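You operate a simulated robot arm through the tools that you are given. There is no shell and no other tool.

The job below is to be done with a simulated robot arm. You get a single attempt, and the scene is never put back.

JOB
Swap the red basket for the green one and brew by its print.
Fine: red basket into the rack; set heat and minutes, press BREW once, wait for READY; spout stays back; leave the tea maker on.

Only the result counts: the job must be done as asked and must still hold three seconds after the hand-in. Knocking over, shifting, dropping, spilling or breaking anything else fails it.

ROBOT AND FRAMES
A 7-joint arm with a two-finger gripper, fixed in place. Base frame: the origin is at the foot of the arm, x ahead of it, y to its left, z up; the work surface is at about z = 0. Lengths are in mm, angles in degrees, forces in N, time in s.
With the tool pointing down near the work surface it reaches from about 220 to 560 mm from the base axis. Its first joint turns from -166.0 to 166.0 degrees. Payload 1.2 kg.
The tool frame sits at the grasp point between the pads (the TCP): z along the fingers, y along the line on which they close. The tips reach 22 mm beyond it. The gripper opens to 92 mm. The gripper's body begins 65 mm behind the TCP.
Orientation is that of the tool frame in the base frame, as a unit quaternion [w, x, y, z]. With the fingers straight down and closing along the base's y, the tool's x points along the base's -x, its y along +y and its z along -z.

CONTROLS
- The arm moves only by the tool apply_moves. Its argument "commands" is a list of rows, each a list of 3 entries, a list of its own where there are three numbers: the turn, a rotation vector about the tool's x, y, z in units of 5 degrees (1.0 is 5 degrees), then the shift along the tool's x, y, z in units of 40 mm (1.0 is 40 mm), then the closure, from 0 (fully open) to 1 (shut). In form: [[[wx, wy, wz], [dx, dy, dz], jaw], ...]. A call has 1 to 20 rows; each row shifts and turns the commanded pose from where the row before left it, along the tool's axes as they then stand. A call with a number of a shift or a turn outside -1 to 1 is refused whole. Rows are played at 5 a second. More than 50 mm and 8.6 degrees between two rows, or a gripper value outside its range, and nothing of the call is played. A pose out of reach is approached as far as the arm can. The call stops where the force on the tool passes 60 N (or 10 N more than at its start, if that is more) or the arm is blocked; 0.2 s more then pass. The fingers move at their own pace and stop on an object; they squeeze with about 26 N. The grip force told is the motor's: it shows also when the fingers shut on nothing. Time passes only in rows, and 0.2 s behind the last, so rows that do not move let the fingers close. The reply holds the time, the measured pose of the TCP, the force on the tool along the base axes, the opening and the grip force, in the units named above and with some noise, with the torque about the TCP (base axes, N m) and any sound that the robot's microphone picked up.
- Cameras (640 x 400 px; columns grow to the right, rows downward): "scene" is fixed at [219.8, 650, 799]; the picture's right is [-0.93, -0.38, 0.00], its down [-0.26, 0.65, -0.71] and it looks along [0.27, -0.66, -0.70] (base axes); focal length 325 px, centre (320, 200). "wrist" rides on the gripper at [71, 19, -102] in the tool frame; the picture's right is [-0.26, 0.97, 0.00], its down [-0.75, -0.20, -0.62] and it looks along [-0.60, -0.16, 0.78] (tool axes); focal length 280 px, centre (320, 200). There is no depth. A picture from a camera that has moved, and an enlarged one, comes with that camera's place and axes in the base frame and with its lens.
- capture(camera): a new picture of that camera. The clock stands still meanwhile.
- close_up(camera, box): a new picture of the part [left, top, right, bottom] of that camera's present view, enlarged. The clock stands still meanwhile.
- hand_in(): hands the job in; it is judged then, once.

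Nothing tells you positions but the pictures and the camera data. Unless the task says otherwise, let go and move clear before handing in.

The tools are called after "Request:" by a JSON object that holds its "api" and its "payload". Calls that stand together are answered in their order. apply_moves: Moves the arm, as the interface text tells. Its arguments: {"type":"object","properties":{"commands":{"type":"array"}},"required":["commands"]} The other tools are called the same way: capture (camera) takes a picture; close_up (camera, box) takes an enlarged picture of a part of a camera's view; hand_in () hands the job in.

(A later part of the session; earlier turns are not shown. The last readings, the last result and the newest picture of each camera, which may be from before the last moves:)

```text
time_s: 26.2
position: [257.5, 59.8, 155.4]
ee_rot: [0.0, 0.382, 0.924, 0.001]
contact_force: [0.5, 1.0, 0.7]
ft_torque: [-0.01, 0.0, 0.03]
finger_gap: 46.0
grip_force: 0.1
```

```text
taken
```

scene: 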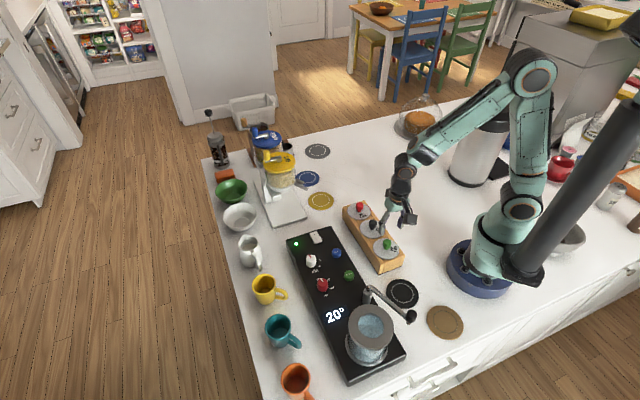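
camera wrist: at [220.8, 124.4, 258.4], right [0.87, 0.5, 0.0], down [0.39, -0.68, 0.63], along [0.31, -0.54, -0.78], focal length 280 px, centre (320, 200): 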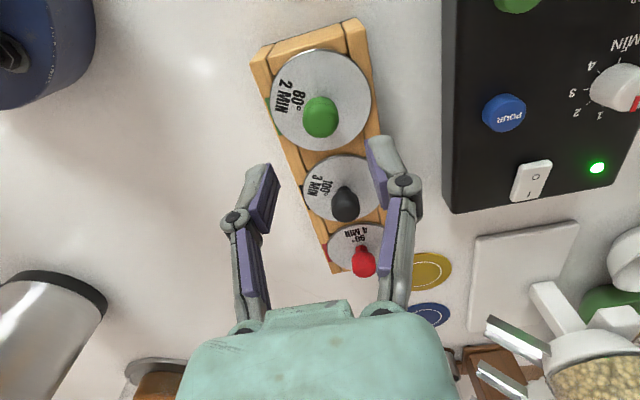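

The green knob lies right on the tool axis. I descend around it to z ≈ 84 and look before closing.

Request:
{"api": "apply_moves", "payload": {"commands": [[[0, 0, 0], [0, 0, 0.3], 0.5], [[0, 0, 0], [0, 0, 0.4], 0.5], [[0, 0, 0], [0, 0, 0.4], 0.5], [[0, 0, 0], [0, 0, 0.4], 0.5], [[0, 0, 0], [0, 0, 0.2], 0.5], [[0, 0, 0], [0, 0, 0.08], 0.5], [[0, 0, 0], [0, 0, 0], 0.5]]}}

Request:
{"api": "capture", "payload": {"camera": "wrist"}}

Request:
{"api": "close_up", "payload": {"camera": "scene", "box": [345, 195, 425, 285]}}

```text
time_s: 27.8
position: [257.7, 60.0, 84.7]
ee_rot: [0.0, 0.383, 0.924, 0.0]
contact_force: [-1.0, 0.3, 0.4]
ft_torque: [-0.01, 0.05, -0.02]
finger_gap: 45.9
grip_force: 0.0
```

```text
taken
camera wrist: at [221.3, 123.7, 186.4], right [0.87, 0.5, 0.0], down [0.39, -0.68, 0.63], along [0.31, -0.54, -0.78], focal length 280 px, centre (320, 200)
```

wrist: 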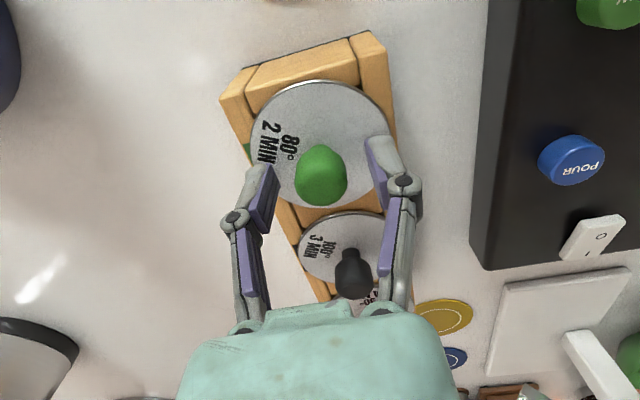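

```text
4.44 times, centred on (385, 240) of scene
camera zoom: at [219.8, 650.0, 799.0], right [-0.93, -0.38, 0.0], down [-0.26, 0.65, -0.71], along [0.27, -0.66, -0.7], focal length 1446 px, centre (31, 22)
```

zoom: 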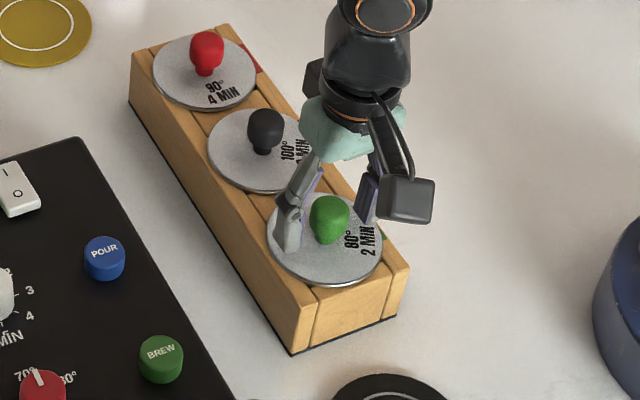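

The green knob is centred between the fingers with the tips just above the lid. I close on it and lift slowly.

Request:
{"api": "apply_moves", "payload": {"commands": [[[0, 0, 0], [0, 0, 0.02], 0.5], [[0, 0, 0], [0, 0, 0], 0.6], [[0, 0, 0], [0, 0, 0], 0.7], [[0, 0, 0], [0, 0, 0], 0.8], [[0, 0, 0], [0, 0, 0], 0.85], [[0, 0, 0], [0, 0, 0], 0.85], [[0, 0, 0], [0, 0, 0], 0.85]]}}

Request:
{"api": "apply_moves", "payload": {"commands": [[[0, 0, 0], [0, 0, -0.05], 0.85], [[0, 0, 0], [0, 0, -0.15], 0.85], [[0, 0, 0], [0, 0, -0.25], 0.85], [[0, 0, 0], [0, 0, -0.25], 0.85], [[0, 0, 0], [0, 0, -0.25], 0.85], [[0, 0, 0], [0, 0, -0.25], 0.85], [[0, 0, 0], [0, 0, -0.3], 0.85]]}}

Request:
{"api": "capture", "payload": {"camera": "wrist"}}

Request:
{"api": "close_up", "payload": {"camera": "scene", "box": [345, 185, 425, 285]}}

```text
time_s: 29.4
position: [258.7, 59.5, 83.2]
ee_rot: [0.0, 0.382, 0.924, 0.0]
contact_force: [1.1, 1.2, 2.0]
ft_torque: [-0.01, -0.03, 0.07]
finger_gap: 22.1
grip_force: 26.0
```

```text
time_s: 31.0
position: [257.4, 60.8, 143.1]
ee_rot: [0.0, 0.384, 0.924, 0.0]
contact_force: [0.1, 0.0, -0.1]
ft_torque: [0.0, 0.01, -0.01]
finger_gap: 21.5
grip_force: 25.8
```

```text
taken
camera wrist: at [221.5, 124.9, 245.1], right [0.87, 0.5, 0.0], down [0.39, -0.68, 0.62], along [0.31, -0.54, -0.78], focal length 280 px, centre (320, 200)
```

wrist: 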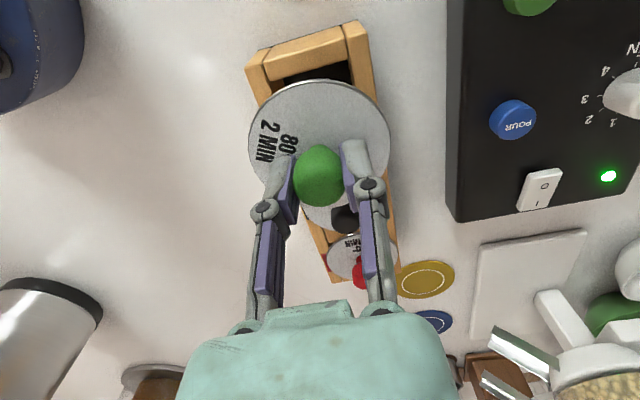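

```text
4.00 times, centred on (385, 235) of scene
camera zoom: at [219.8, 650.0, 799.0], right [-0.93, -0.38, 0.0], down [-0.26, 0.65, -0.71], along [0.27, -0.66, -0.7], focal length 1301 px, centre (60, 60)
```

zoom: 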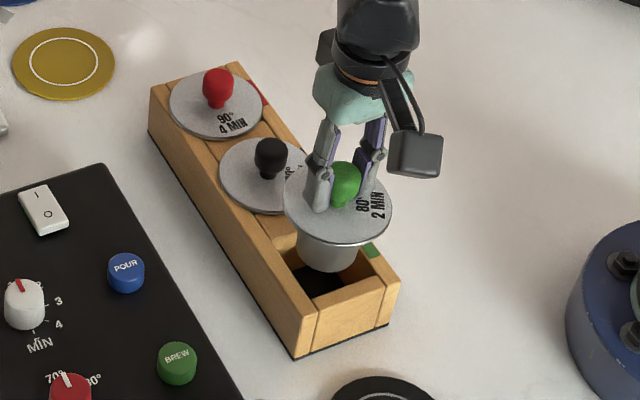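

The green basket is out of the rack. I raise it, then carry it high over to the vessel.

Request:
{"api": "apply_moves", "payload": {"commands": [[[0, 0, 0], [0, 0, -0.4], 0.85], [[0, 0, 0], [0, 0, -0.6], 0.85], [[0, 0, 0], [0, 0, -0.7], 0.85], [[0, 0, 0], [0, 0, -0.7], 0.85], [[0, 0, 0], [0, 0, -0.7], 0.85], [[0, 0, 0], [0, 0, -0.5], 0.85], [[0, 0, 0], [0, 0, -0.3], 0.85], [[0, 0, 0], [0.3, 0.25, 0], 0.85], [[0, 0, 0], [0.6, 0.506, 0], 0.85], [[0, 0, 0], [0.6, 0.506, 0], 0.85], [[0, 0, 0], [0.6, 0.506, 0], 0.85], [[0, 0, 0], [0.6, 0.506, 0], 0.85], [[0, 0, 0], [0.6, 0.506, 0], 0.85], [[0, 0, 0], [0.6, 0.506, 0], 0.85], [[0, 0, 0], [0.6, 0.506, 0], 0.85], [[0, 0, 0], [0.5, 0.42, 0], 0.85], [[0, 0, 0], [0.2, 0.169, 0], 0.85], [[0, 0, 0], [0, 0, 0], 0.85]]}}

Request:
{"api": "capture", "payload": {"camera": "wrist"}}

Request:
{"api": "capture", "payload": {"camera": "scene"}}

```text
time_s: 34.8
position: [233.7, 330.1, 299.6]
ee_rot: [0.0, 0.382, 0.924, -0.001]
contact_force: [0.1, -0.6, 0.1]
ft_torque: [0.03, 0.02, 0.02]
finger_gap: 21.4
grip_force: 26.0
```

```text
taken
camera wrist: at [197.1, 394.0, 401.0], right [0.87, 0.5, 0.0], down [0.39, -0.68, 0.62], along [0.31, -0.54, -0.78], focal length 280 px, centre (320, 200)
```

wrist: 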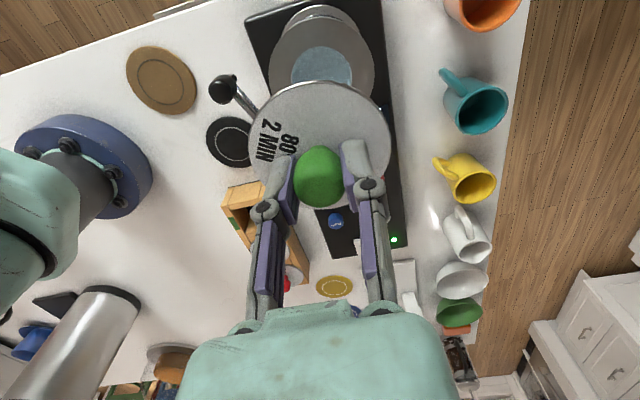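

```text
taken
```

scene: 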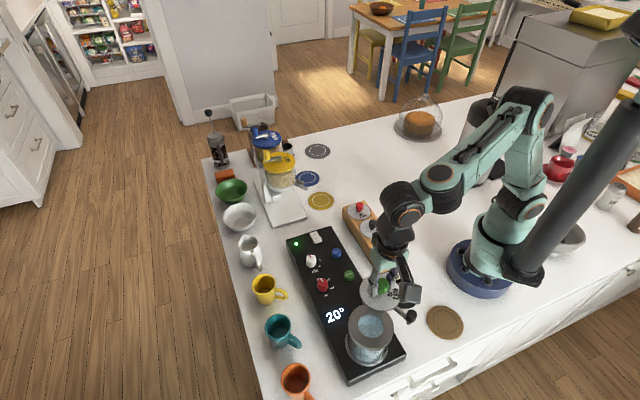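

I'm over the vessel, about a millimetre off the earlier red grip position. I measure the vessel opening against the tool axis before lowering.

Request:
{"api": "close_up", "payload": {"camera": "wrist", "box": [260, 0, 400, 100]}}

Request:
{"api": "apply_moves", "payload": {"commands": [[[0, 0, 0], [0, 0, 0], 0.85], [[0, 0, 0], [0, 0, 0], 0.85]]}}

Request:
{"api": "apply_moves", "payload": {"commands": [[[0, 0, 0], [0, 0, 0], 0.85]]}}

```text
4.00 times, centred on (330, 50) of wrist
camera zoom: at [197.1, 394.0, 401.0], right [0.87, 0.5, 0.0], down [0.39, -0.68, 0.62], along [0.31, -0.54, -0.78], focal length 1122 px, centre (280, 800)
```

zoom: 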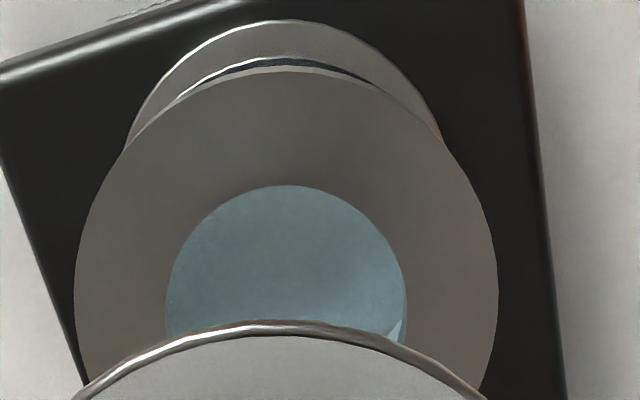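

```text
time_s: 35.4
position: [232.6, 328.6, 298.3]
ee_rot: [-0.001, 0.383, 0.924, 0.001]
contact_force: [-0.1, -0.6, -0.8]
ft_torque: [-0.05, -0.02, 0.02]
finger_gap: 21.6
grip_force: 26.0
```

```text
time_s: 35.8
position: [233.5, 328.1, 297.6]
ee_rot: [0.0, 0.383, 0.924, 0.0]
contact_force: [-0.3, -0.3, -0.9]
ft_torque: [0.01, 0.02, 0.02]
finger_gap: 21.6
grip_force: 25.8
```

The opening is about 2.5–3 mm further in +y. I correct that and descend to just above the rim.

Request:
{"api": "apply_moves", "payload": {"commands": [[[0, 0, 0], [0.037, 0.062, 0.2], 0.85], [[0, 0, 0], [0, 0, 0.4], 0.85], [[0, 0, 0], [0, 0, 0.5], 0.85], [[0, 0, 0], [0, 0, 0.5], 0.85], [[0, 0, 0], [0, 0, 0.3], 0.85], [[0, 0, 0], [0, 0, 0.1], 0.85], [[0, 0, 0], [0, 0, 0], 0.85], [[0, 0, 0], [0, 0, 0], 0.85]]}}

Request:
{"api": "capture", "payload": {"camera": "wrist"}}

Request:
{"api": "close_up", "payload": {"camera": "scene", "box": [330, 260, 430, 380]}}

```text
time_s: 37.6
position: [236.0, 333.2, 218.9]
ee_rot: [0.0, 0.383, 0.924, 0.001]
contact_force: [0.1, -0.3, 0.2]
ft_torque: [0.01, 0.0, -0.03]
finger_gap: 21.5
grip_force: 25.9
```

```text
taken
camera wrist: at [198.8, 398.1, 321.4], right [0.87, 0.5, 0.0], down [0.39, -0.68, 0.62], along [0.31, -0.54, -0.78], focal length 280 px, centre (320, 200)
```

wrist: 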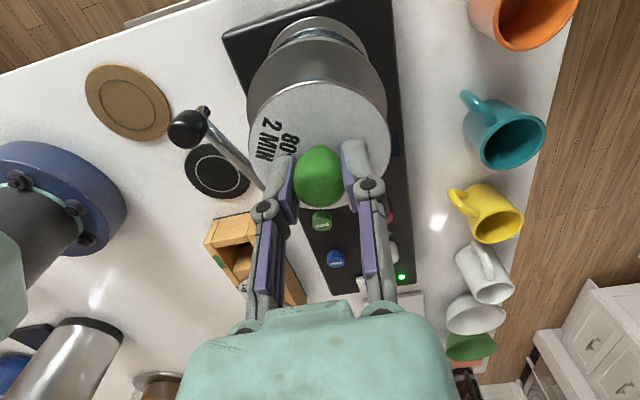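

```text
3.33 times, centred on (380, 320) of scene
camera zoom: at [219.8, 650.0, 799.0], right [-0.93, -0.38, 0.0], down [-0.26, 0.65, -0.71], along [0.27, -0.66, -0.7], focal length 1084 px, centre (120, -200)
```

zoom: 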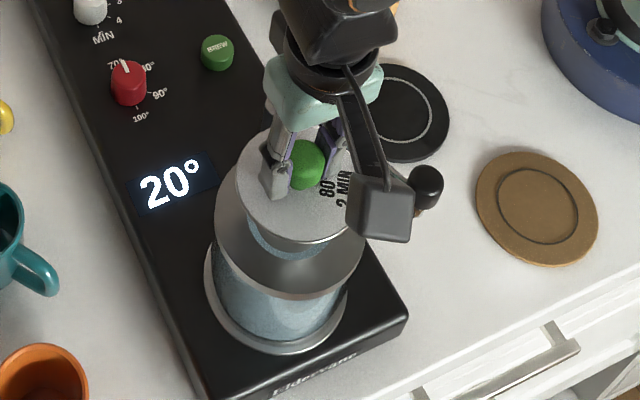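

The readings jitter by a couple of millimetres, so I check the rim against the tool axis in the picture once more.

Request:
{"api": "close_up", "payload": {"camera": "wrist", "box": [230, 0, 410, 110]}}

Request:
{"api": "apply_moves", "payload": {"commands": [[[0, 0, 0], [0, 0, 0], 0.85]]}}

Request:
{"api": "apply_moves", "payload": {"commands": [[[0, 0, 0], [0, 0, 0], 0.85]]}}

Request:
{"api": "close_up", "payload": {"camera": "wrist", "box": [230, 0, 410, 110]}}

```text
3.56 times, centred on (320, 55) of wrist
camera zoom: at [198.8, 398.1, 321.4], right [0.87, 0.5, 0.0], down [0.39, -0.68, 0.62], along [0.31, -0.54, -0.78], focal length 997 px, centre (320, 716)
```

zoom: 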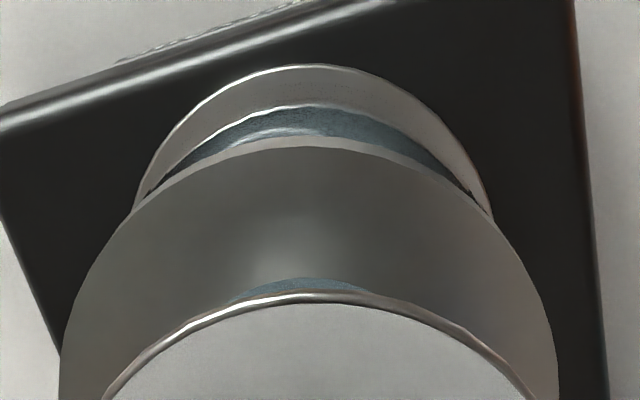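

```text
time_s: 38.0
position: [235.2, 334.1, 218.9]
ee_rot: [0.0, 0.383, 0.924, 0.001]
contact_force: [-0.1, 0.2, 0.0]
ft_torque: [0.01, 0.03, 0.01]
finger_gap: 21.6
grip_force: 26.2
```

```text
time_s: 38.4
position: [235.4, 334.4, 218.9]
ee_rot: [0.0, 0.382, 0.924, 0.0]
contact_force: [0.3, 0.6, -1.0]
ft_torque: [-0.01, -0.02, -0.01]
finger_gap: 21.4
grip_force: 26.2
```

```text
3.56 times, centred on (320, 55) of wrist
camera zoom: at [198.8, 398.1, 321.4], right [0.87, 0.5, 0.0], down [0.39, -0.68, 0.62], along [0.31, -0.54, -0.78], focal length 997 px, centre (320, 716)
```

zoom: 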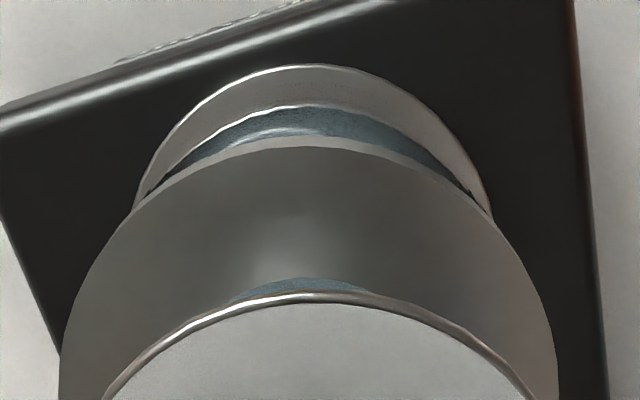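

The rim's centre is about 2.2 mm to the left along the closing axis. I correct and lower the basket into the opening in small steps.

Request:
{"api": "apply_moves", "payload": {"commands": [[[0, 0, 0], [0, -0.055, 0], 0.85], [[0, 0, 0], [0, 0, 0.1], 0.85], [[0, 0, 0], [0, 0, 0.1], 0.85], [[0, 0, 0], [0, 0, 0.1], 0.85], [[0, 0, 0], [0, 0, 0.1], 0.85], [[0, 0, 0], [0, 0, 0], 0.85]]}}

Request:
{"api": "close_up", "payload": {"camera": "wrist", "box": [230, 0, 410, 110]}}

Request:
{"api": "close_up", "payload": {"camera": "scene", "box": [330, 260, 430, 380]}}

```text
time_s: 39.8
position: [234.8, 331.9, 204.1]
ee_rot: [-0.001, 0.383, 0.924, 0.0]
contact_force: [0.2, 0.8, -0.5]
ft_torque: [0.01, -0.02, -0.02]
finger_gap: 21.4
grip_force: 26.1
```

```text
3.56 times, centred on (320, 55) of wrist
camera zoom: at [197.2, 396.0, 306.1], right [0.87, 0.5, 0.0], down [0.39, -0.68, 0.62], along [0.31, -0.54, -0.78], focal length 997 px, centre (320, 716)
```

zoom: 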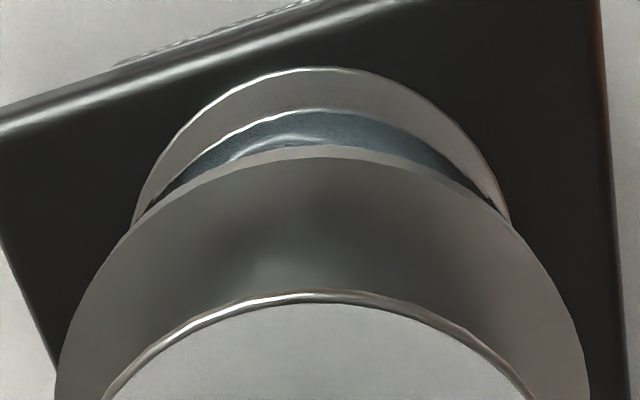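

```text
3.33 times, centred on (380, 320) of scene
camera zoom: at [219.8, 650.0, 799.0], right [-0.93, -0.38, 0.0], down [-0.26, 0.65, -0.71], along [0.27, -0.66, -0.7], focal length 1084 px, centre (120, -200)
```

zoom: 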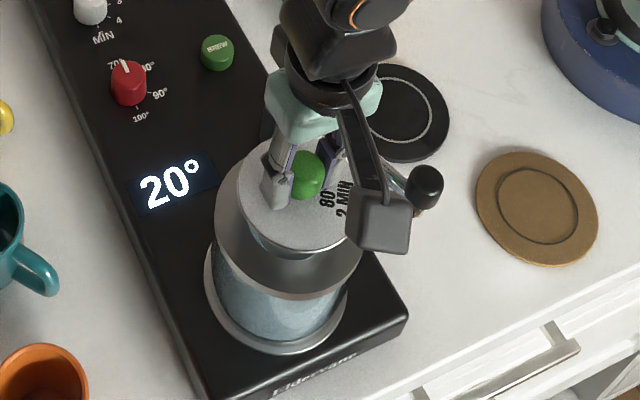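

The basket is centred on the opening and entering without contact. I continue down to just above the seating height.

Request:
{"api": "apply_moves", "payload": {"commands": [[[0, 0, 0], [0, 0, 0.1], 0.85], [[0, 0, 0], [0, 0, 0.1], 0.85], [[0, 0, 0], [0, 0, 0.1], 0.85], [[0, 0, 0], [0, 0, 0.1], 0.85], [[0, 0, 0], [0, 0, 0.1], 0.85], [[0, 0, 0], [0, 0, 0.1], 0.85], [[0, 0, 0], [0, 0, 0.1], 0.85], [[0, 0, 0], [0, 0, 0], 0.85]]}}

Request:
{"api": "close_up", "payload": {"camera": "wrist", "box": [210, 0, 430, 220]}}

Request:
{"api": "close_up", "payload": {"camera": "scene", "box": [330, 260, 430, 380]}}

```text
time_s: 41.6
position: [234.1, 331.2, 174.6]
ee_rot: [0.0, 0.382, 0.924, 0.0]
contact_force: [-1.1, 1.0, -0.9]
ft_torque: [0.01, -0.01, 0.0]
finger_gap: 21.3
grip_force: 26.5
```

```text
1.82 times, centred on (320, 110) of wrist
camera zoom: at [197.1, 396.3, 277.3], right [0.87, 0.5, 0.0], down [0.39, -0.68, 0.63], along [0.31, -0.54, -0.78], focal length 510 px, centre (320, 364)
```

zoom: 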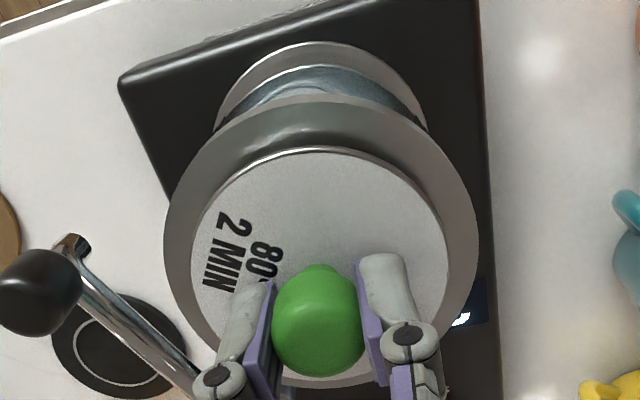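

```text
3.33 times, centred on (380, 320) of scene
camera zoom: at [219.8, 650.0, 799.0], right [-0.93, -0.38, 0.0], down [-0.26, 0.65, -0.71], along [0.27, -0.66, -0.7], focal length 1084 px, centre (120, -200)
```

zoom: 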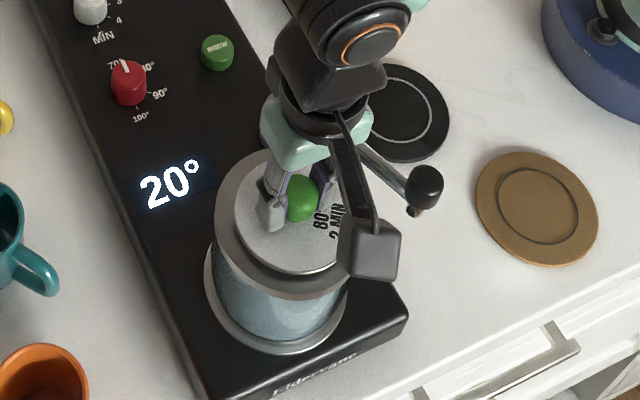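

The lid is a few millimetres above its seat and centred. I lower in 1 mm steps to contact.

Request:
{"api": "apply_moves", "payload": {"commands": [[[0, 0, 0], [0, 0, 0.05], 0.85], [[0, 0, 0], [0, 0, 0.025], 0.85], [[0, 0, 0], [0, 0, 0], 0.85]]}}

Request:
{"api": "apply_moves", "payload": {"commands": [[[0, 0, 0], [0, 0, 0.025], 0.85], [[0, 0, 0], [0, 0, 0], 0.85]]}}

Request:
{"api": "apply_moves", "payload": {"commands": [[[0, 0, 0], [0, 0, 0.025], 0.85], [[0, 0, 0], [0, 0, 0], 0.85]]}}

```text
time_s: 42.4
position: [232.6, 332.0, 171.5]
ee_rot: [0.0, 0.382, 0.924, 0.0]
contact_force: [0.0, 1.0, -0.6]
ft_torque: [-0.02, -0.04, 0.02]
finger_gap: 21.4
grip_force: 26.2
```

```text
time_s: 43.0
position: [234.8, 331.8, 172.2]
ee_rot: [0.001, 0.383, 0.924, 0.0]
contact_force: [-0.1, -0.9, -0.6]
ft_torque: [0.01, 0.0, -0.02]
finger_gap: 21.6
grip_force: 25.9
```

```text
time_s: 43.6
position: [232.7, 331.0, 169.8]
ee_rot: [0.0, 0.383, 0.924, 0.0]
contact_force: [0.0, -0.1, 0.0]
ft_torque: [0.01, 0.0, -0.03]
finger_gap: 21.5
grip_force: 25.9
```

No contact yet at about z = 170. I go on in single millimetres.

Request:
{"api": "apply_moves", "payload": {"commands": [[[0, 0, 0], [0, 0, 0.025], 0.85], [[0, 0, 0], [0, 0, 0], 0.85]]}}

Request:
{"api": "close_up", "payload": {"camera": "wrist", "box": [210, 0, 430, 220]}}

```text
time_s: 44.2
position: [232.6, 333.5, 169.9]
ee_rot: [0.0, 0.382, 0.924, 0.0]
contact_force: [0.2, -0.7, -0.2]
ft_torque: [-0.02, 0.0, 0.0]
finger_gap: 21.3
grip_force: 25.6
```

```text
1.82 times, centred on (320, 110) of wrist
camera zoom: at [196.5, 396.3, 271.4], right [0.87, 0.5, 0.0], down [0.39, -0.68, 0.62], along [0.31, -0.54, -0.78], focal length 510 px, centre (320, 364)
```

zoom: 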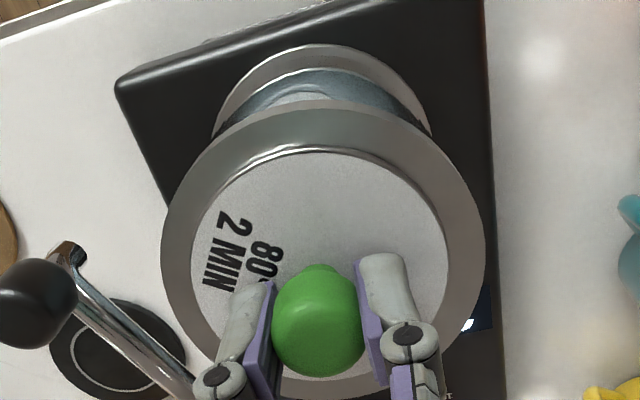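

The camera height is within a millimetre of the red basket's seated pose. I continue to contact.

Request:
{"api": "apply_moves", "payload": {"commands": [[[0, 0, 0], [0, 0, 0.025], 0.85], [[0, 0, 0], [0, 0, 0], 0.85]]}}

Request:
{"api": "apply_moves", "payload": {"commands": [[[0, 0, 0], [0, 0, 0.02], 0.85], [[0, 0, 0], [0, 0, 0], 0.85]]}}

```text
time_s: 44.8
position: [232.6, 332.8, 168.4]
ee_rot: [0.001, 0.383, 0.924, 0.0]
contact_force: [-0.6, -1.5, 1.6]
ft_torque: [0.02, 0.05, 0.06]
finger_gap: 21.5
grip_force: 25.8
```

```text
time_s: 45.4
position: [233.3, 332.4, 169.5]
ee_rot: [0.0, 0.383, 0.924, 0.0]
contact_force: [-8.7, -10.1, 20.6]
ft_torque: [-0.14, 0.13, 0.03]
finger_gap: 21.3
grip_force: 25.6
```

Contact at z ≈ 169: the lid rests on the rim. I ease off and open the fingers.

Request:
{"api": "apply_moves", "payload": {"commands": [[[0, 0, 0], [0, 0, -0.02], 0.85], [[0, 0, 0], [0, 0, 0], 0.85], [[0, 0, 0], [0, 0, 0], 0.7], [[0, 0, 0], [0, 0, 0], 0.6], [[0, 0, 0], [0, 0, 0], 0.55], [[0, 0, 0], [0, 0, 0], 0.55]]}}

Request:
{"api": "close_up", "payload": {"camera": "wrist", "box": [210, 0, 430, 220]}}

Request:
{"api": "close_up", "payload": {"camera": "scene", "box": [330, 260, 430, 380]}}

```text
time_s: 46.8
position: [233.5, 331.2, 167.7]
ee_rot: [0.0, 0.383, 0.924, 0.0]
contact_force: [-0.1, -0.4, 0.4]
ft_torque: [-0.01, 0.02, 0.0]
finger_gap: 41.6
grip_force: 0.0
```

```text
1.82 times, centred on (320, 110) of wrist
camera zoom: at [197.0, 396.3, 270.5], right [0.87, 0.5, 0.0], down [0.39, -0.68, 0.63], along [0.31, -0.54, -0.78], focal length 510 px, centre (320, 364)
```

zoom: 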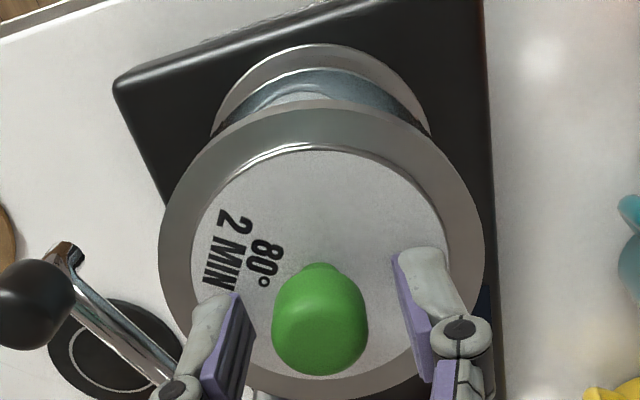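

```text
3.33 times, centred on (380, 320) of scene
camera zoom: at [219.8, 650.0, 799.0], right [-0.93, -0.38, 0.0], down [-0.26, 0.65, -0.71], along [0.27, -0.66, -0.7], focal length 1084 px, centre (120, -200)
```

zoom: 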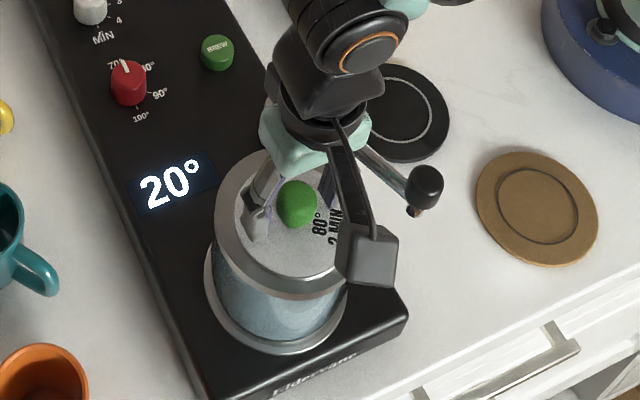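

The green basket is seated and released. I rise straight up and check it.

Request:
{"api": "apply_moves", "payload": {"commands": [[[0, 0, 0], [0, 0, -0.2], 0.55], [[0, 0, 0], [0, 0, -0.4], 0.55], [[0, 0, 0], [0, 0, -0.6], 0.55], [[0, 0, 0], [0, 0, -0.8], 0.55], [[0, 0, 0], [0, 0, -0.8], 0.55], [[0, 0, 0], [0, 0, -0.5], 0.55]]}}

Request:
{"api": "close_up", "payload": {"camera": "scene", "box": [330, 260, 430, 380]}}

Request:
{"api": "close_up", "payload": {"camera": "wrist", "box": [210, 0, 430, 220]}}

```text
time_s: 48.2
position: [233.0, 330.1, 300.6]
ee_rot: [0.0, 0.383, 0.924, 0.0]
contact_force: [1.1, 0.0, 0.2]
ft_torque: [0.0, 0.04, 0.04]
finger_gap: 41.4
grip_force: 0.1
```

```text
3.33 times, centred on (380, 320) of scene
camera zoom: at [219.8, 650.0, 799.0], right [-0.93, -0.38, 0.0], down [-0.26, 0.65, -0.71], along [0.27, -0.66, -0.7], focal length 1084 px, centre (120, -200)
```

zoom: 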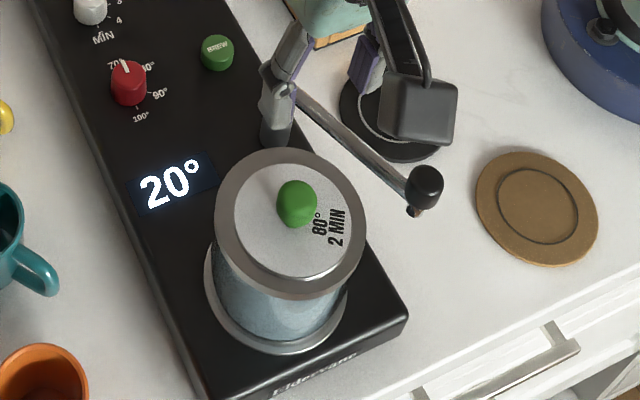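

```text
1.82 times, centred on (320, 110) of wrist
camera zoom: at [198.2, 394.9, 402.2], right [0.87, 0.5, 0.0], down [0.39, -0.68, 0.63], along [0.31, -0.54, -0.78], focal length 510 px, centre (320, 364)
```

zoom: 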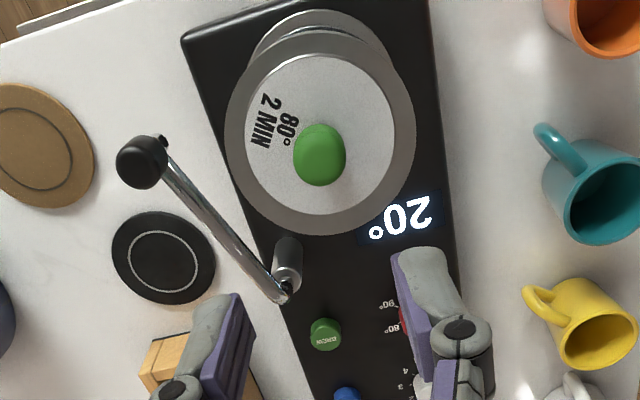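

The green basket sits flat and centred, and the spout hasn't moved. Next I hover over the two dials to read their pointers and scales from nearly straight above.

Request:
{"api": "apply_moves", "payload": {"commands": [[[0, 0, 0], [-0.5, 0.08, 0], 0.55], [[0, 0, 0], [-0.8, 0.13, 0], 0.55], [[0, 0, 0], [-0.8, 0.13, 0], 0.55], [[0, 0, 0], [-0.8, 0.13, 0], 0.55], [[0, 0, 0], [-0.8, 0.13, 0], 0.55], [[0, 0, 0], [-0.8, 0.13, 0], 0.55], [[0, 0, 0], [-0.5, 0.08, 0], 0.55], [[0, 0, 0], [-0.07, 0.02, 0], 0.55], [[0, 0, 0], [0, 0, 0], 0.55], [[0, 0, 0], [0, 0, 0], 0.55]]}}

Request:
{"api": "capture", "payload": {"camera": "wrist"}}

Request:
{"api": "close_up", "payload": {"camera": "wrist", "box": [260, 0, 400, 120]}}

Request:
{"api": "close_up", "payload": {"camera": "scene", "box": [280, 225, 380, 335]}}

```text
time_s: 50.4
position: [400.8, 213.0, 301.7]
ee_rot: [0.0, 0.382, 0.924, 0.0]
contact_force: [-0.2, 0.8, 0.0]
ft_torque: [-0.01, -0.02, 0.0]
finger_gap: 41.2
grip_force: 0.0
```

```text
taken
camera wrist: at [363.7, 276.8, 404.3], right [0.87, 0.5, 0.0], down [0.39, -0.68, 0.62], along [0.31, -0.54, -0.78], focal length 280 px, centre (320, 200)
```

wrist: 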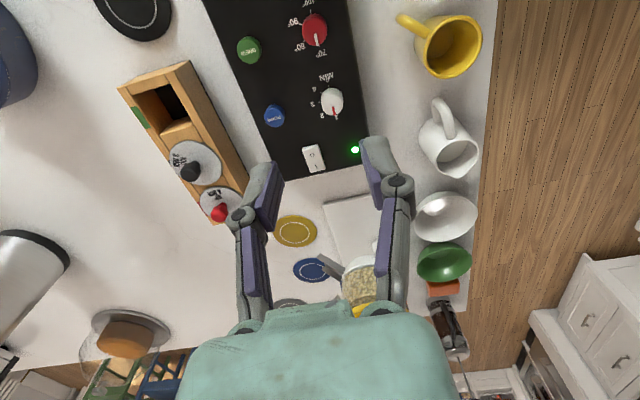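

```text
3.33 times, centred on (330, 60) of wrist
camera zoom: at [363.7, 276.8, 404.3], right [0.87, 0.5, 0.0], down [0.39, -0.68, 0.62], along [0.31, -0.54, -0.78], focal length 935 px, centre (287, 667)
```

zoom: 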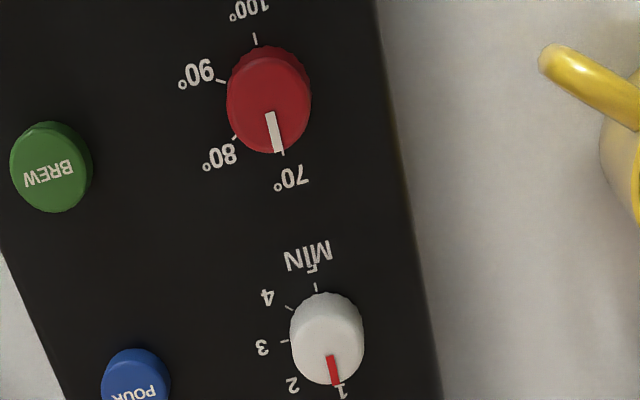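

```text
3.64 times, centred on (330, 280) of scene
camera zoom: at [219.8, 650.0, 799.0], right [-0.93, -0.38, 0.0], down [-0.26, 0.65, -0.71], along [0.27, -0.66, -0.7], focal length 1183 px, centre (284, -91)
```

zoom: 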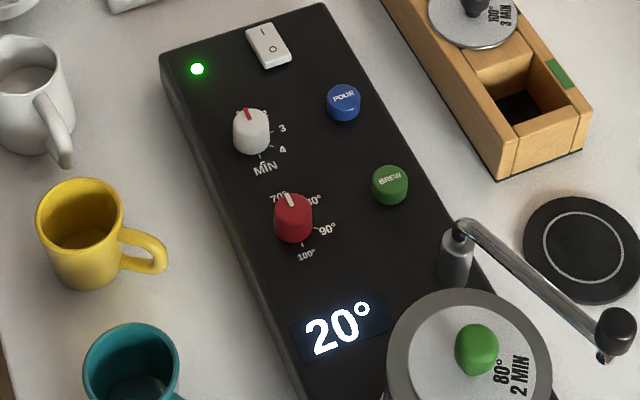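

Both dials rotate clockwise as values rise; heat points at 70° and minutes at 1. I zoom in on each dial's ticks to get the exact angles.

Request:
{"api": "close_up", "payload": {"camera": "wrist", "box": [300, 70, 370, 135]}}

Request:
{"api": "close_up", "payload": {"camera": "wrist", "box": [280, 0, 350, 65]}}

Request:
{"api": "close_up", "payload": {"camera": "scene", "box": [290, 245, 350, 305]}}

```text
6.15 times, centred on (335, 102) of wrist
camera zoom: at [363.7, 276.8, 404.3], right [0.87, 0.5, 0.0], down [0.39, -0.68, 0.62], along [0.31, -0.54, -0.78], focal length 1726 px, centre (228, 800)
```

zoom: 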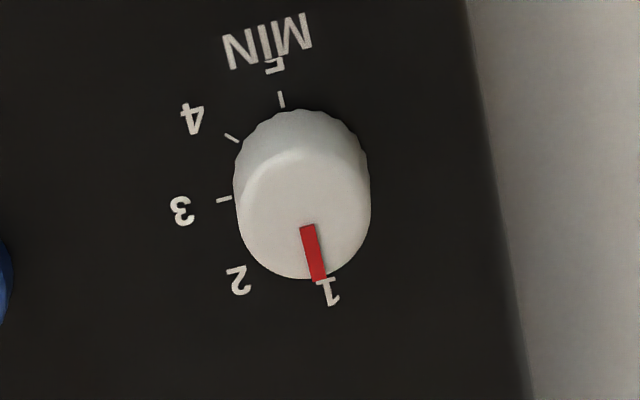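

```text
6.15 times, centred on (315, 32) of wrist
camera zoom: at [363.7, 276.8, 404.3], right [0.87, 0.5, 0.0], down [0.39, -0.68, 0.62], along [0.31, -0.54, -0.78], focal length 1726 px, centre (351, 1231)
```

zoom: 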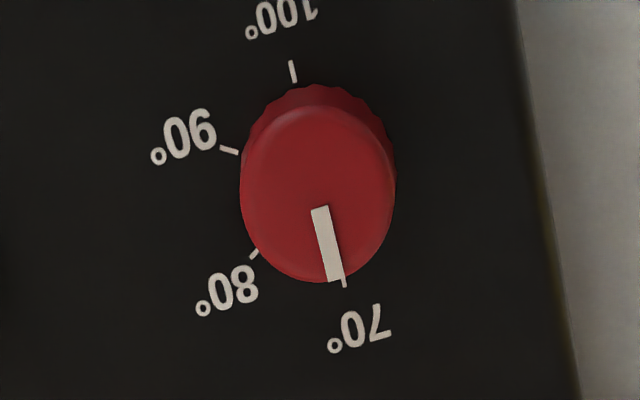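

```text
6.67 times, centred on (320, 275) of scene
camera zoom: at [219.8, 650.0, 799.0], right [-0.93, -0.38, 0.0], down [-0.26, 0.65, -0.71], along [0.27, -0.66, -0.7], focal length 2169 px, centre (320, -300)
```

zoom: 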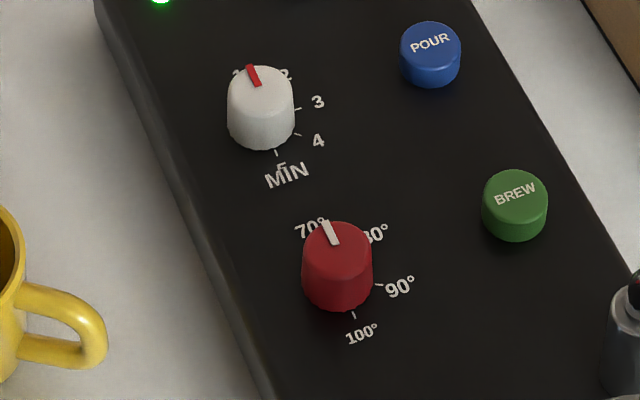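

The ticks confirm it: heat steps are 60° (70→80 needs 60° clockwise) and minutes steps are 45° (1→2 needs 45° clockwise). Panel is at z ≈ 45, heat knob at (381, 236), minutes knob at (437, 180). I turn the tool back to yaw 0, then go above the heat knob.

Request:
{"api": "apply_moves", "payload": {"commands": [[[0, 0, -1], [0, 0, 0], 0.55], [[0, 0, -1], [0, 0, 0], 0.55], [[0, 0, -1], [0, 0, 0], 0.55], [[0, 0, -1], [0, 0, 0], 0.55], [[0, 0, -1], [0, 0, 0], 0.55], [[0, 0, -1], [0, 0, 0], 0.55], [[0, 0, -1], [0, 0, 0], 0.55], [[0, 0, -1], [0, 0, 0], 0.55], [[0, 0, -1], [0, 0, 0], 0.55], [[0, 0, 0], [0.49, 0.565, 0.3], 0.55], [[0, 0, 0], [0, 0, 0.8], 0.55], [[0, 0, 0], [0, 0, 0.8], 0.55], [[0, 0, 0], [0, 0, 0.8], 0.55], [[0, 0, 0], [0, 0, 0.7], 0.55], [[0, 0, 0], [0, 0, 0.3], 0.55], [[0, 0, 0], [0, 0, 0], 0.55]]}}

Request:
{"api": "capture", "payload": {"camera": "wrist"}}

Request:
{"api": "close_up", "payload": {"camera": "wrist", "box": [220, 0, 420, 190]}}

Request:
{"api": "capture", "payload": {"camera": "scene"}}

```text
time_s: 53.8
position: [381.6, 235.0, 150.7]
ee_rot: [0.0, 0.0, 1.0, 0.0]
contact_force: [0.7, -0.5, 0.2]
ft_torque: [-0.03, -0.02, -0.01]
finger_gap: 41.3
grip_force: 0.0
```

```text
taken
camera wrist: at [309.9, 254.6, 254.1], right [0.26, 0.97, 0.0], down [0.75, -0.2, 0.62], along [0.6, -0.16, -0.78], focal length 280 px, centre (320, 200)
```

wrist: 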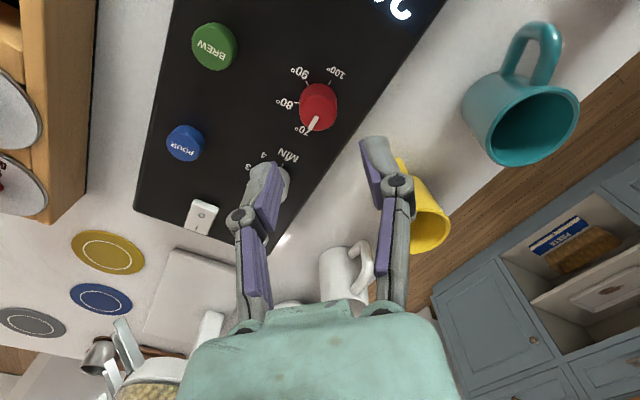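

```text
2.11 times, centred on (320, 95) of wrist
camera zoom: at [309.9, 254.6, 254.1], right [0.26, 0.97, 0.0], down [0.75, -0.2, 0.62], along [0.6, -0.16, -0.78], focal length 590 px, centre (320, 421)
```

zoom: 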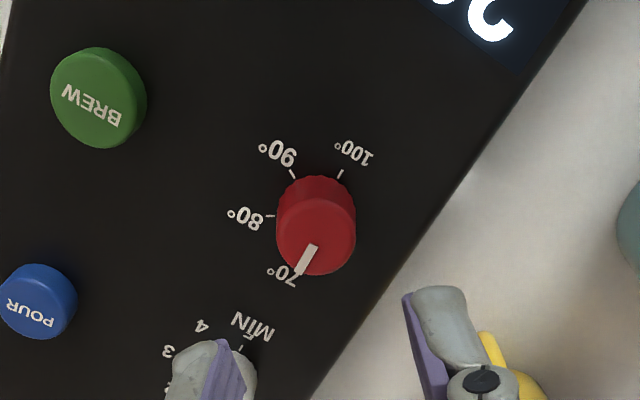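

```text
taken
```

scene: 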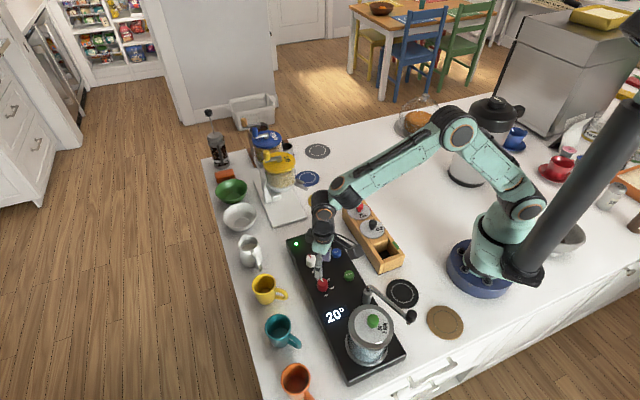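

The knob axis is about 1 mm off the tool axis. I correct that and descend around the heat knob, stopping above the panel.

Request:
{"api": "apply_moves", "payload": {"commands": [[[0, 0, 0], [0.022, -0.025, 0.2], 0.55], [[0, 0, 0], [0, 0, 0.4], 0.55], [[0, 0, 0], [0, 0, 0.4], 0.55], [[0, 0, 0], [0, 0, 0.4], 0.55], [[0, 0, 0], [0, 0, 0.3], 0.55], [[0, 0, 0], [0, 0, 0.15], 0.55], [[0, 0, 0], [0, 0, 0], 0.55], [[0, 0, 0], [0, 0, 0], 0.55]]}}

Request:
{"api": "capture", "payload": {"camera": "wrist"}}

Request:
{"api": "close_up", "payload": {"camera": "scene", "box": [280, 235, 370, 325]}}

```text
time_s: 55.6
position: [380.8, 234.5, 76.8]
ee_rot: [-0.001, 0.0, 1.0, 0.001]
contact_force: [-0.6, 0.7, 0.0]
ft_torque: [0.01, 0.0, 0.02]
finger_gap: 41.6
grip_force: 0.1
```

```text
taken
camera wrist: at [309.2, 253.7, 179.3], right [0.26, 0.97, 0.0], down [0.75, -0.2, 0.62], along [0.6, -0.16, -0.78], focal length 280 px, centre (320, 200)
```

wrist: 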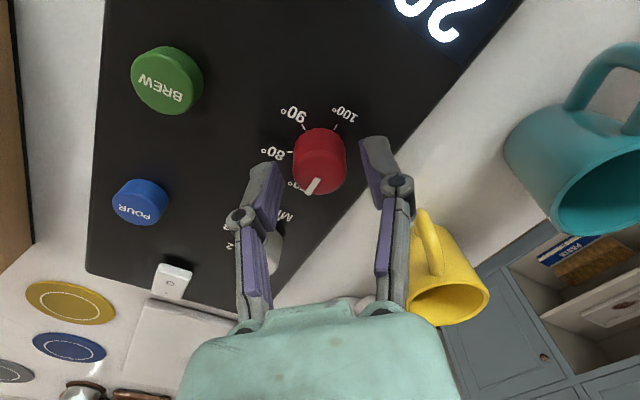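

```text
4.44 times, centred on (325, 280) of scene
camera zoom: at [219.8, 650.0, 799.0], right [-0.93, -0.38, 0.0], down [-0.26, 0.65, -0.71], along [0.27, -0.66, -0.7], focal length 1446 px, centre (298, -156)
```

zoom: 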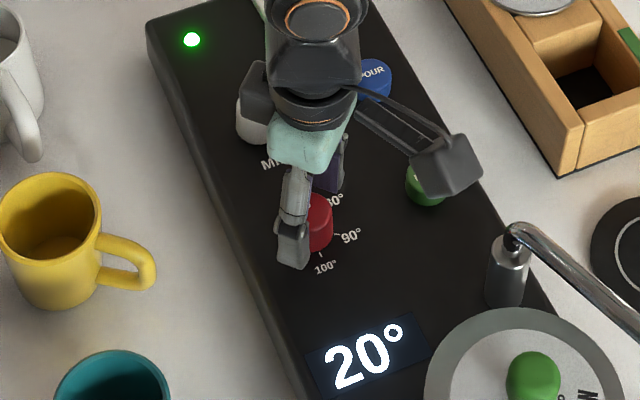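

The knob is centred between the fingers. I lower 6 mm more, then close on it.

Request:
{"api": "apply_moves", "payload": {"commands": [[[0, 0, 0], [0, 0, 0.1], 0.55], [[0, 0, 0], [0, 0, 0.04], 0.55], [[0, 0, 0], [0, 0, 0], 0.6], [[0, 0, 0], [0, 0, 0], 0.7], [[0, 0, 0], [0, 0, 0], 0.8], [[0, 0, 0], [0, 0, 0], 0.8], [[0, 0, 0], [0, 0, 0], 0.8]]}}

Request:
{"api": "capture", "payload": {"camera": "wrist"}}

Request:
{"api": "close_up", "payload": {"camera": "wrist", "box": [220, 60, 420, 240]}}

```text
time_s: 57.2
position: [380.7, 233.2, 72.4]
ee_rot: [-0.001, 0.0, 1.0, 0.0]
contact_force: [-0.5, -4.4, 1.8]
ft_torque: [-0.09, 0.11, -0.01]
finger_gap: 26.3
grip_force: 28.1
```

```text
taken
camera wrist: at [309.9, 253.3, 174.2], right [0.26, 0.96, 0.0], down [0.75, -0.2, 0.63], along [0.6, -0.17, -0.78], focal length 280 px, centre (320, 200)
```

wrist: 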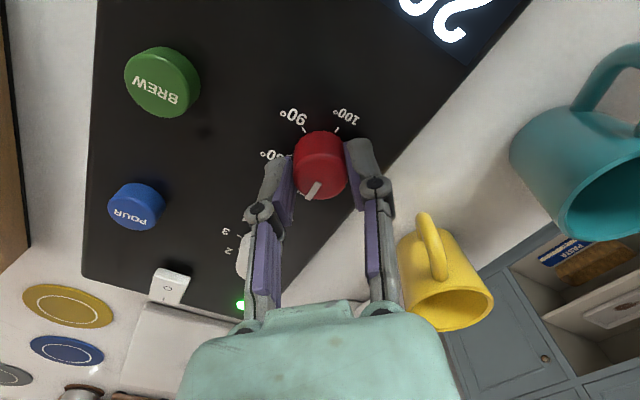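

```text
2.22 times, centred on (320, 150) of wrist
camera zoom: at [309.9, 253.3, 174.2], right [0.26, 0.96, 0.0], down [0.75, -0.2, 0.63], along [0.6, -0.17, -0.78], focal length 623 px, centre (320, 311)
```

zoom: 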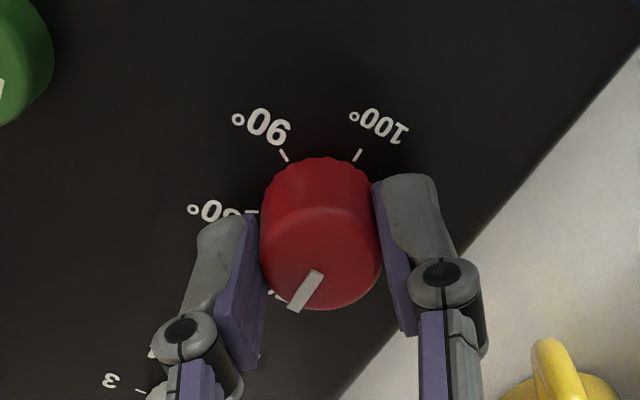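

The heat knob is gripped (26 mm). I turn it 60° clockwise.

Request:
{"api": "apply_moves", "payload": {"commands": [[[0, 0, 1], [0, 0, 0], 0.8], [[0, 0, 1], [0, 0, 0], 0.8], [[0, 0, 1], [0, 0, 0], 0.8], [[0, 0, 1], [0, 0, 0], 0.8], [[0, 0, 1], [0, 0, 0], 0.8], [[0, 0, 1], [0, 0, 0], 0.8]]}}

Request:
{"api": "close_up", "payload": {"camera": "wrist", "box": [220, 60, 420, 240]}}

```text
time_s: 58.6
position: [380.4, 233.4, 71.9]
ee_rot: [0.002, 0.259, 0.966, 0.001]
contact_force: [10.2, 0.0, -11.2]
ft_torque: [-0.36, -0.69, 0.0]
finger_gap: 26.4
grip_force: 28.1
```

```text
2.22 times, centred on (320, 150) of wrist
camera zoom: at [329.0, 286.5, 174.2], right [0.71, 0.7, 0.0], down [0.55, -0.56, 0.63], along [0.44, -0.44, -0.78], focal length 623 px, centre (320, 311)
```

zoom: 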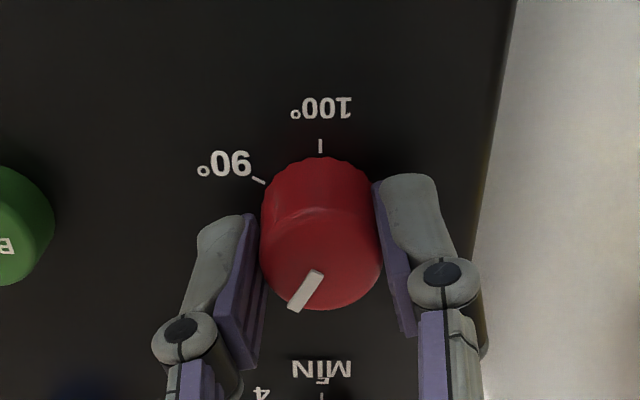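

The knob turns with the gripper, halfway there. I complete the remaining 30°.

Request:
{"api": "apply_moves", "payload": {"commands": [[[0, 0, 1], [0, 0, 0], 0.8], [[0, 0, 1], [0, 0, 0], 0.8], [[0, 0, 1], [0, 0, 0], 0.8], [[0, 0, 1], [0, 0, 0], 0.8], [[0, 0, 1], [0, 0, 0], 0.8], [[0, 0, 1], [0, 0, 0], 0.8], [[0, 0, 0], [0, 0, 0], 0.8]]}}

Request:
{"api": "close_up", "payload": {"camera": "wrist", "box": [220, 60, 420, 240]}}

Request:
{"api": "close_up", "payload": {"camera": "scene", "box": [280, 235, 370, 325]}}

```text
time_s: 60.2
position: [381.1, 234.4, 72.7]
ee_rot: [0.001, 0.5, 0.866, 0.002]
contact_force: [22.7, 16.8, -22.9]
ft_torque: [0.01, -0.48, 0.04]
finger_gap: 26.0
grip_force: 27.2
```

```text
2.22 times, centred on (320, 150) of wrist
camera zoom: at [361.6, 305.7, 175.3], right [0.97, 0.26, 0.0], down [0.2, -0.76, 0.62], along [0.16, -0.6, -0.78], focal length 623 px, centre (320, 311)
```

zoom: 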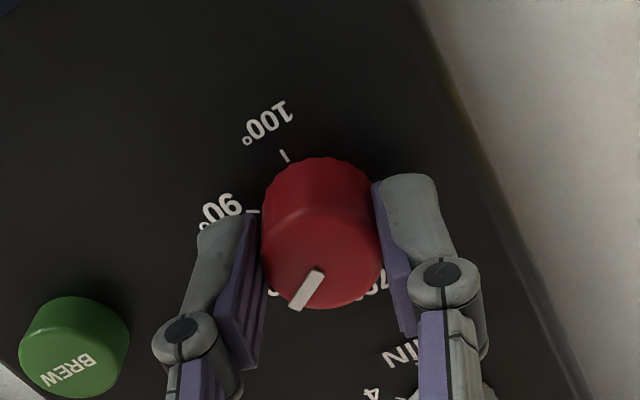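

```text
4.44 times, centred on (325, 280) of scene
camera zoom: at [219.8, 650.0, 799.0], right [-0.93, -0.38, 0.0], down [-0.26, 0.65, -0.71], along [0.27, -0.66, -0.7], focal length 1446 px, centre (298, -156)
```

zoom: 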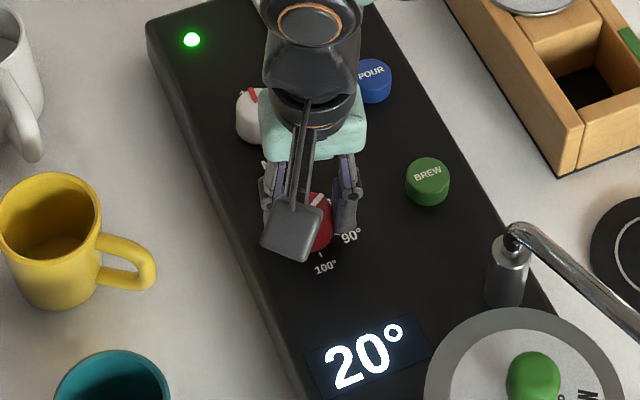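

The tool turned the full 60° with the knob. I open the fingers, rise, and check the pointer.

Request:
{"api": "apply_moves", "payload": {"commands": [[[0, 0, 0], [0, 0, 0], 0.7], [[0, 0, 0], [0, 0, 0], 0.62], [[0, 0, 0], [0, 0, 0], 0.55], [[0, 0, 0], [0, 0, 0], 0.55], [[0, 0, 0], [0, 0, -0.2], 0.55], [[0, 0, 0], [0, 0, -0.5], 0.55], [[0, 0, 0], [0, 0, -0.7], 0.55], [[0, 0, 0], [0, 0, -0.7], 0.55], [[0, 0, 0], [0, 0, 0], 0.55]]}}

Request:
{"api": "capture", "payload": {"camera": "wrist"}}

Request:
{"api": "close_up", "payload": {"camera": "wrist", "box": [270, 60, 370, 150]}}

Request:
{"api": "close_up", "payload": {"camera": "scene", "box": [280, 235, 370, 325]}}

```text
time_s: 62.2
position: [380.1, 234.0, 156.9]
ee_rot: [0.0, 0.5, 0.866, 0.0]
contact_force: [-0.6, -0.1, 0.3]
ft_torque: [0.01, 0.02, -0.01]
finger_gap: 41.3
grip_force: 0.2
```

```text
taken
camera wrist: at [360.7, 304.8, 259.2], right [0.97, 0.26, 0.0], down [0.2, -0.75, 0.63], along [0.16, -0.6, -0.78], focal length 280 px, centre (320, 200)
```

wrist: 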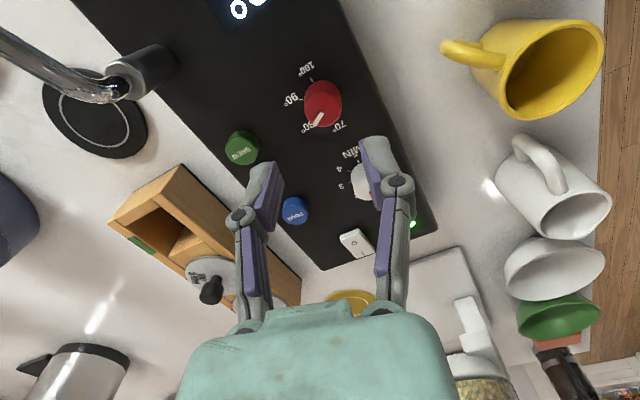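

```text
4.44 times, centred on (320, 105) of wrist
camera zoom: at [360.7, 304.8, 259.2], right [0.97, 0.26, 0.0], down [0.2, -0.75, 0.63], along [0.16, -0.6, -0.78], focal length 1246 px, centre (320, 622)
```

zoom: 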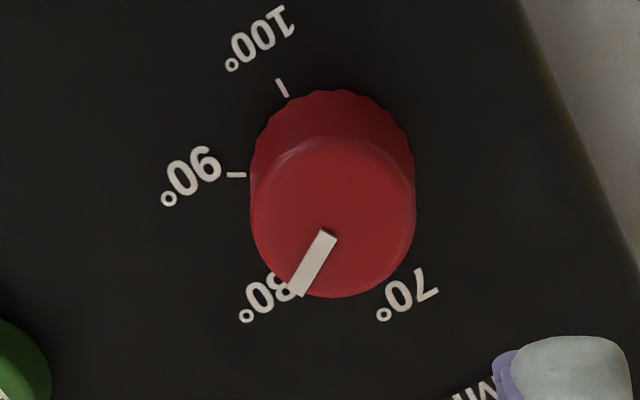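

```text
4.44 times, centred on (325, 280) of scene
camera zoom: at [219.8, 650.0, 799.0], right [-0.93, -0.38, 0.0], down [-0.26, 0.65, -0.71], along [0.27, -0.66, -0.7], focal length 1446 px, centre (298, -156)
```

zoom: 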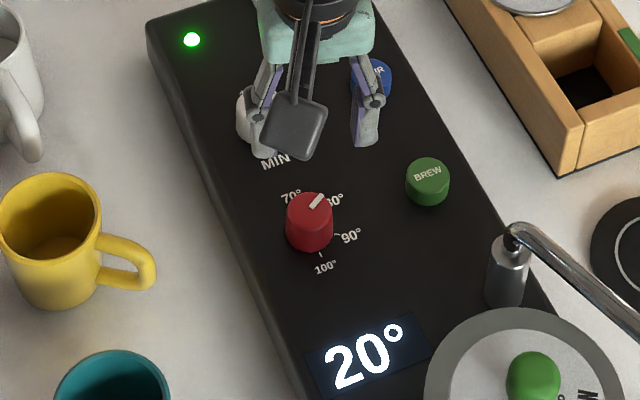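

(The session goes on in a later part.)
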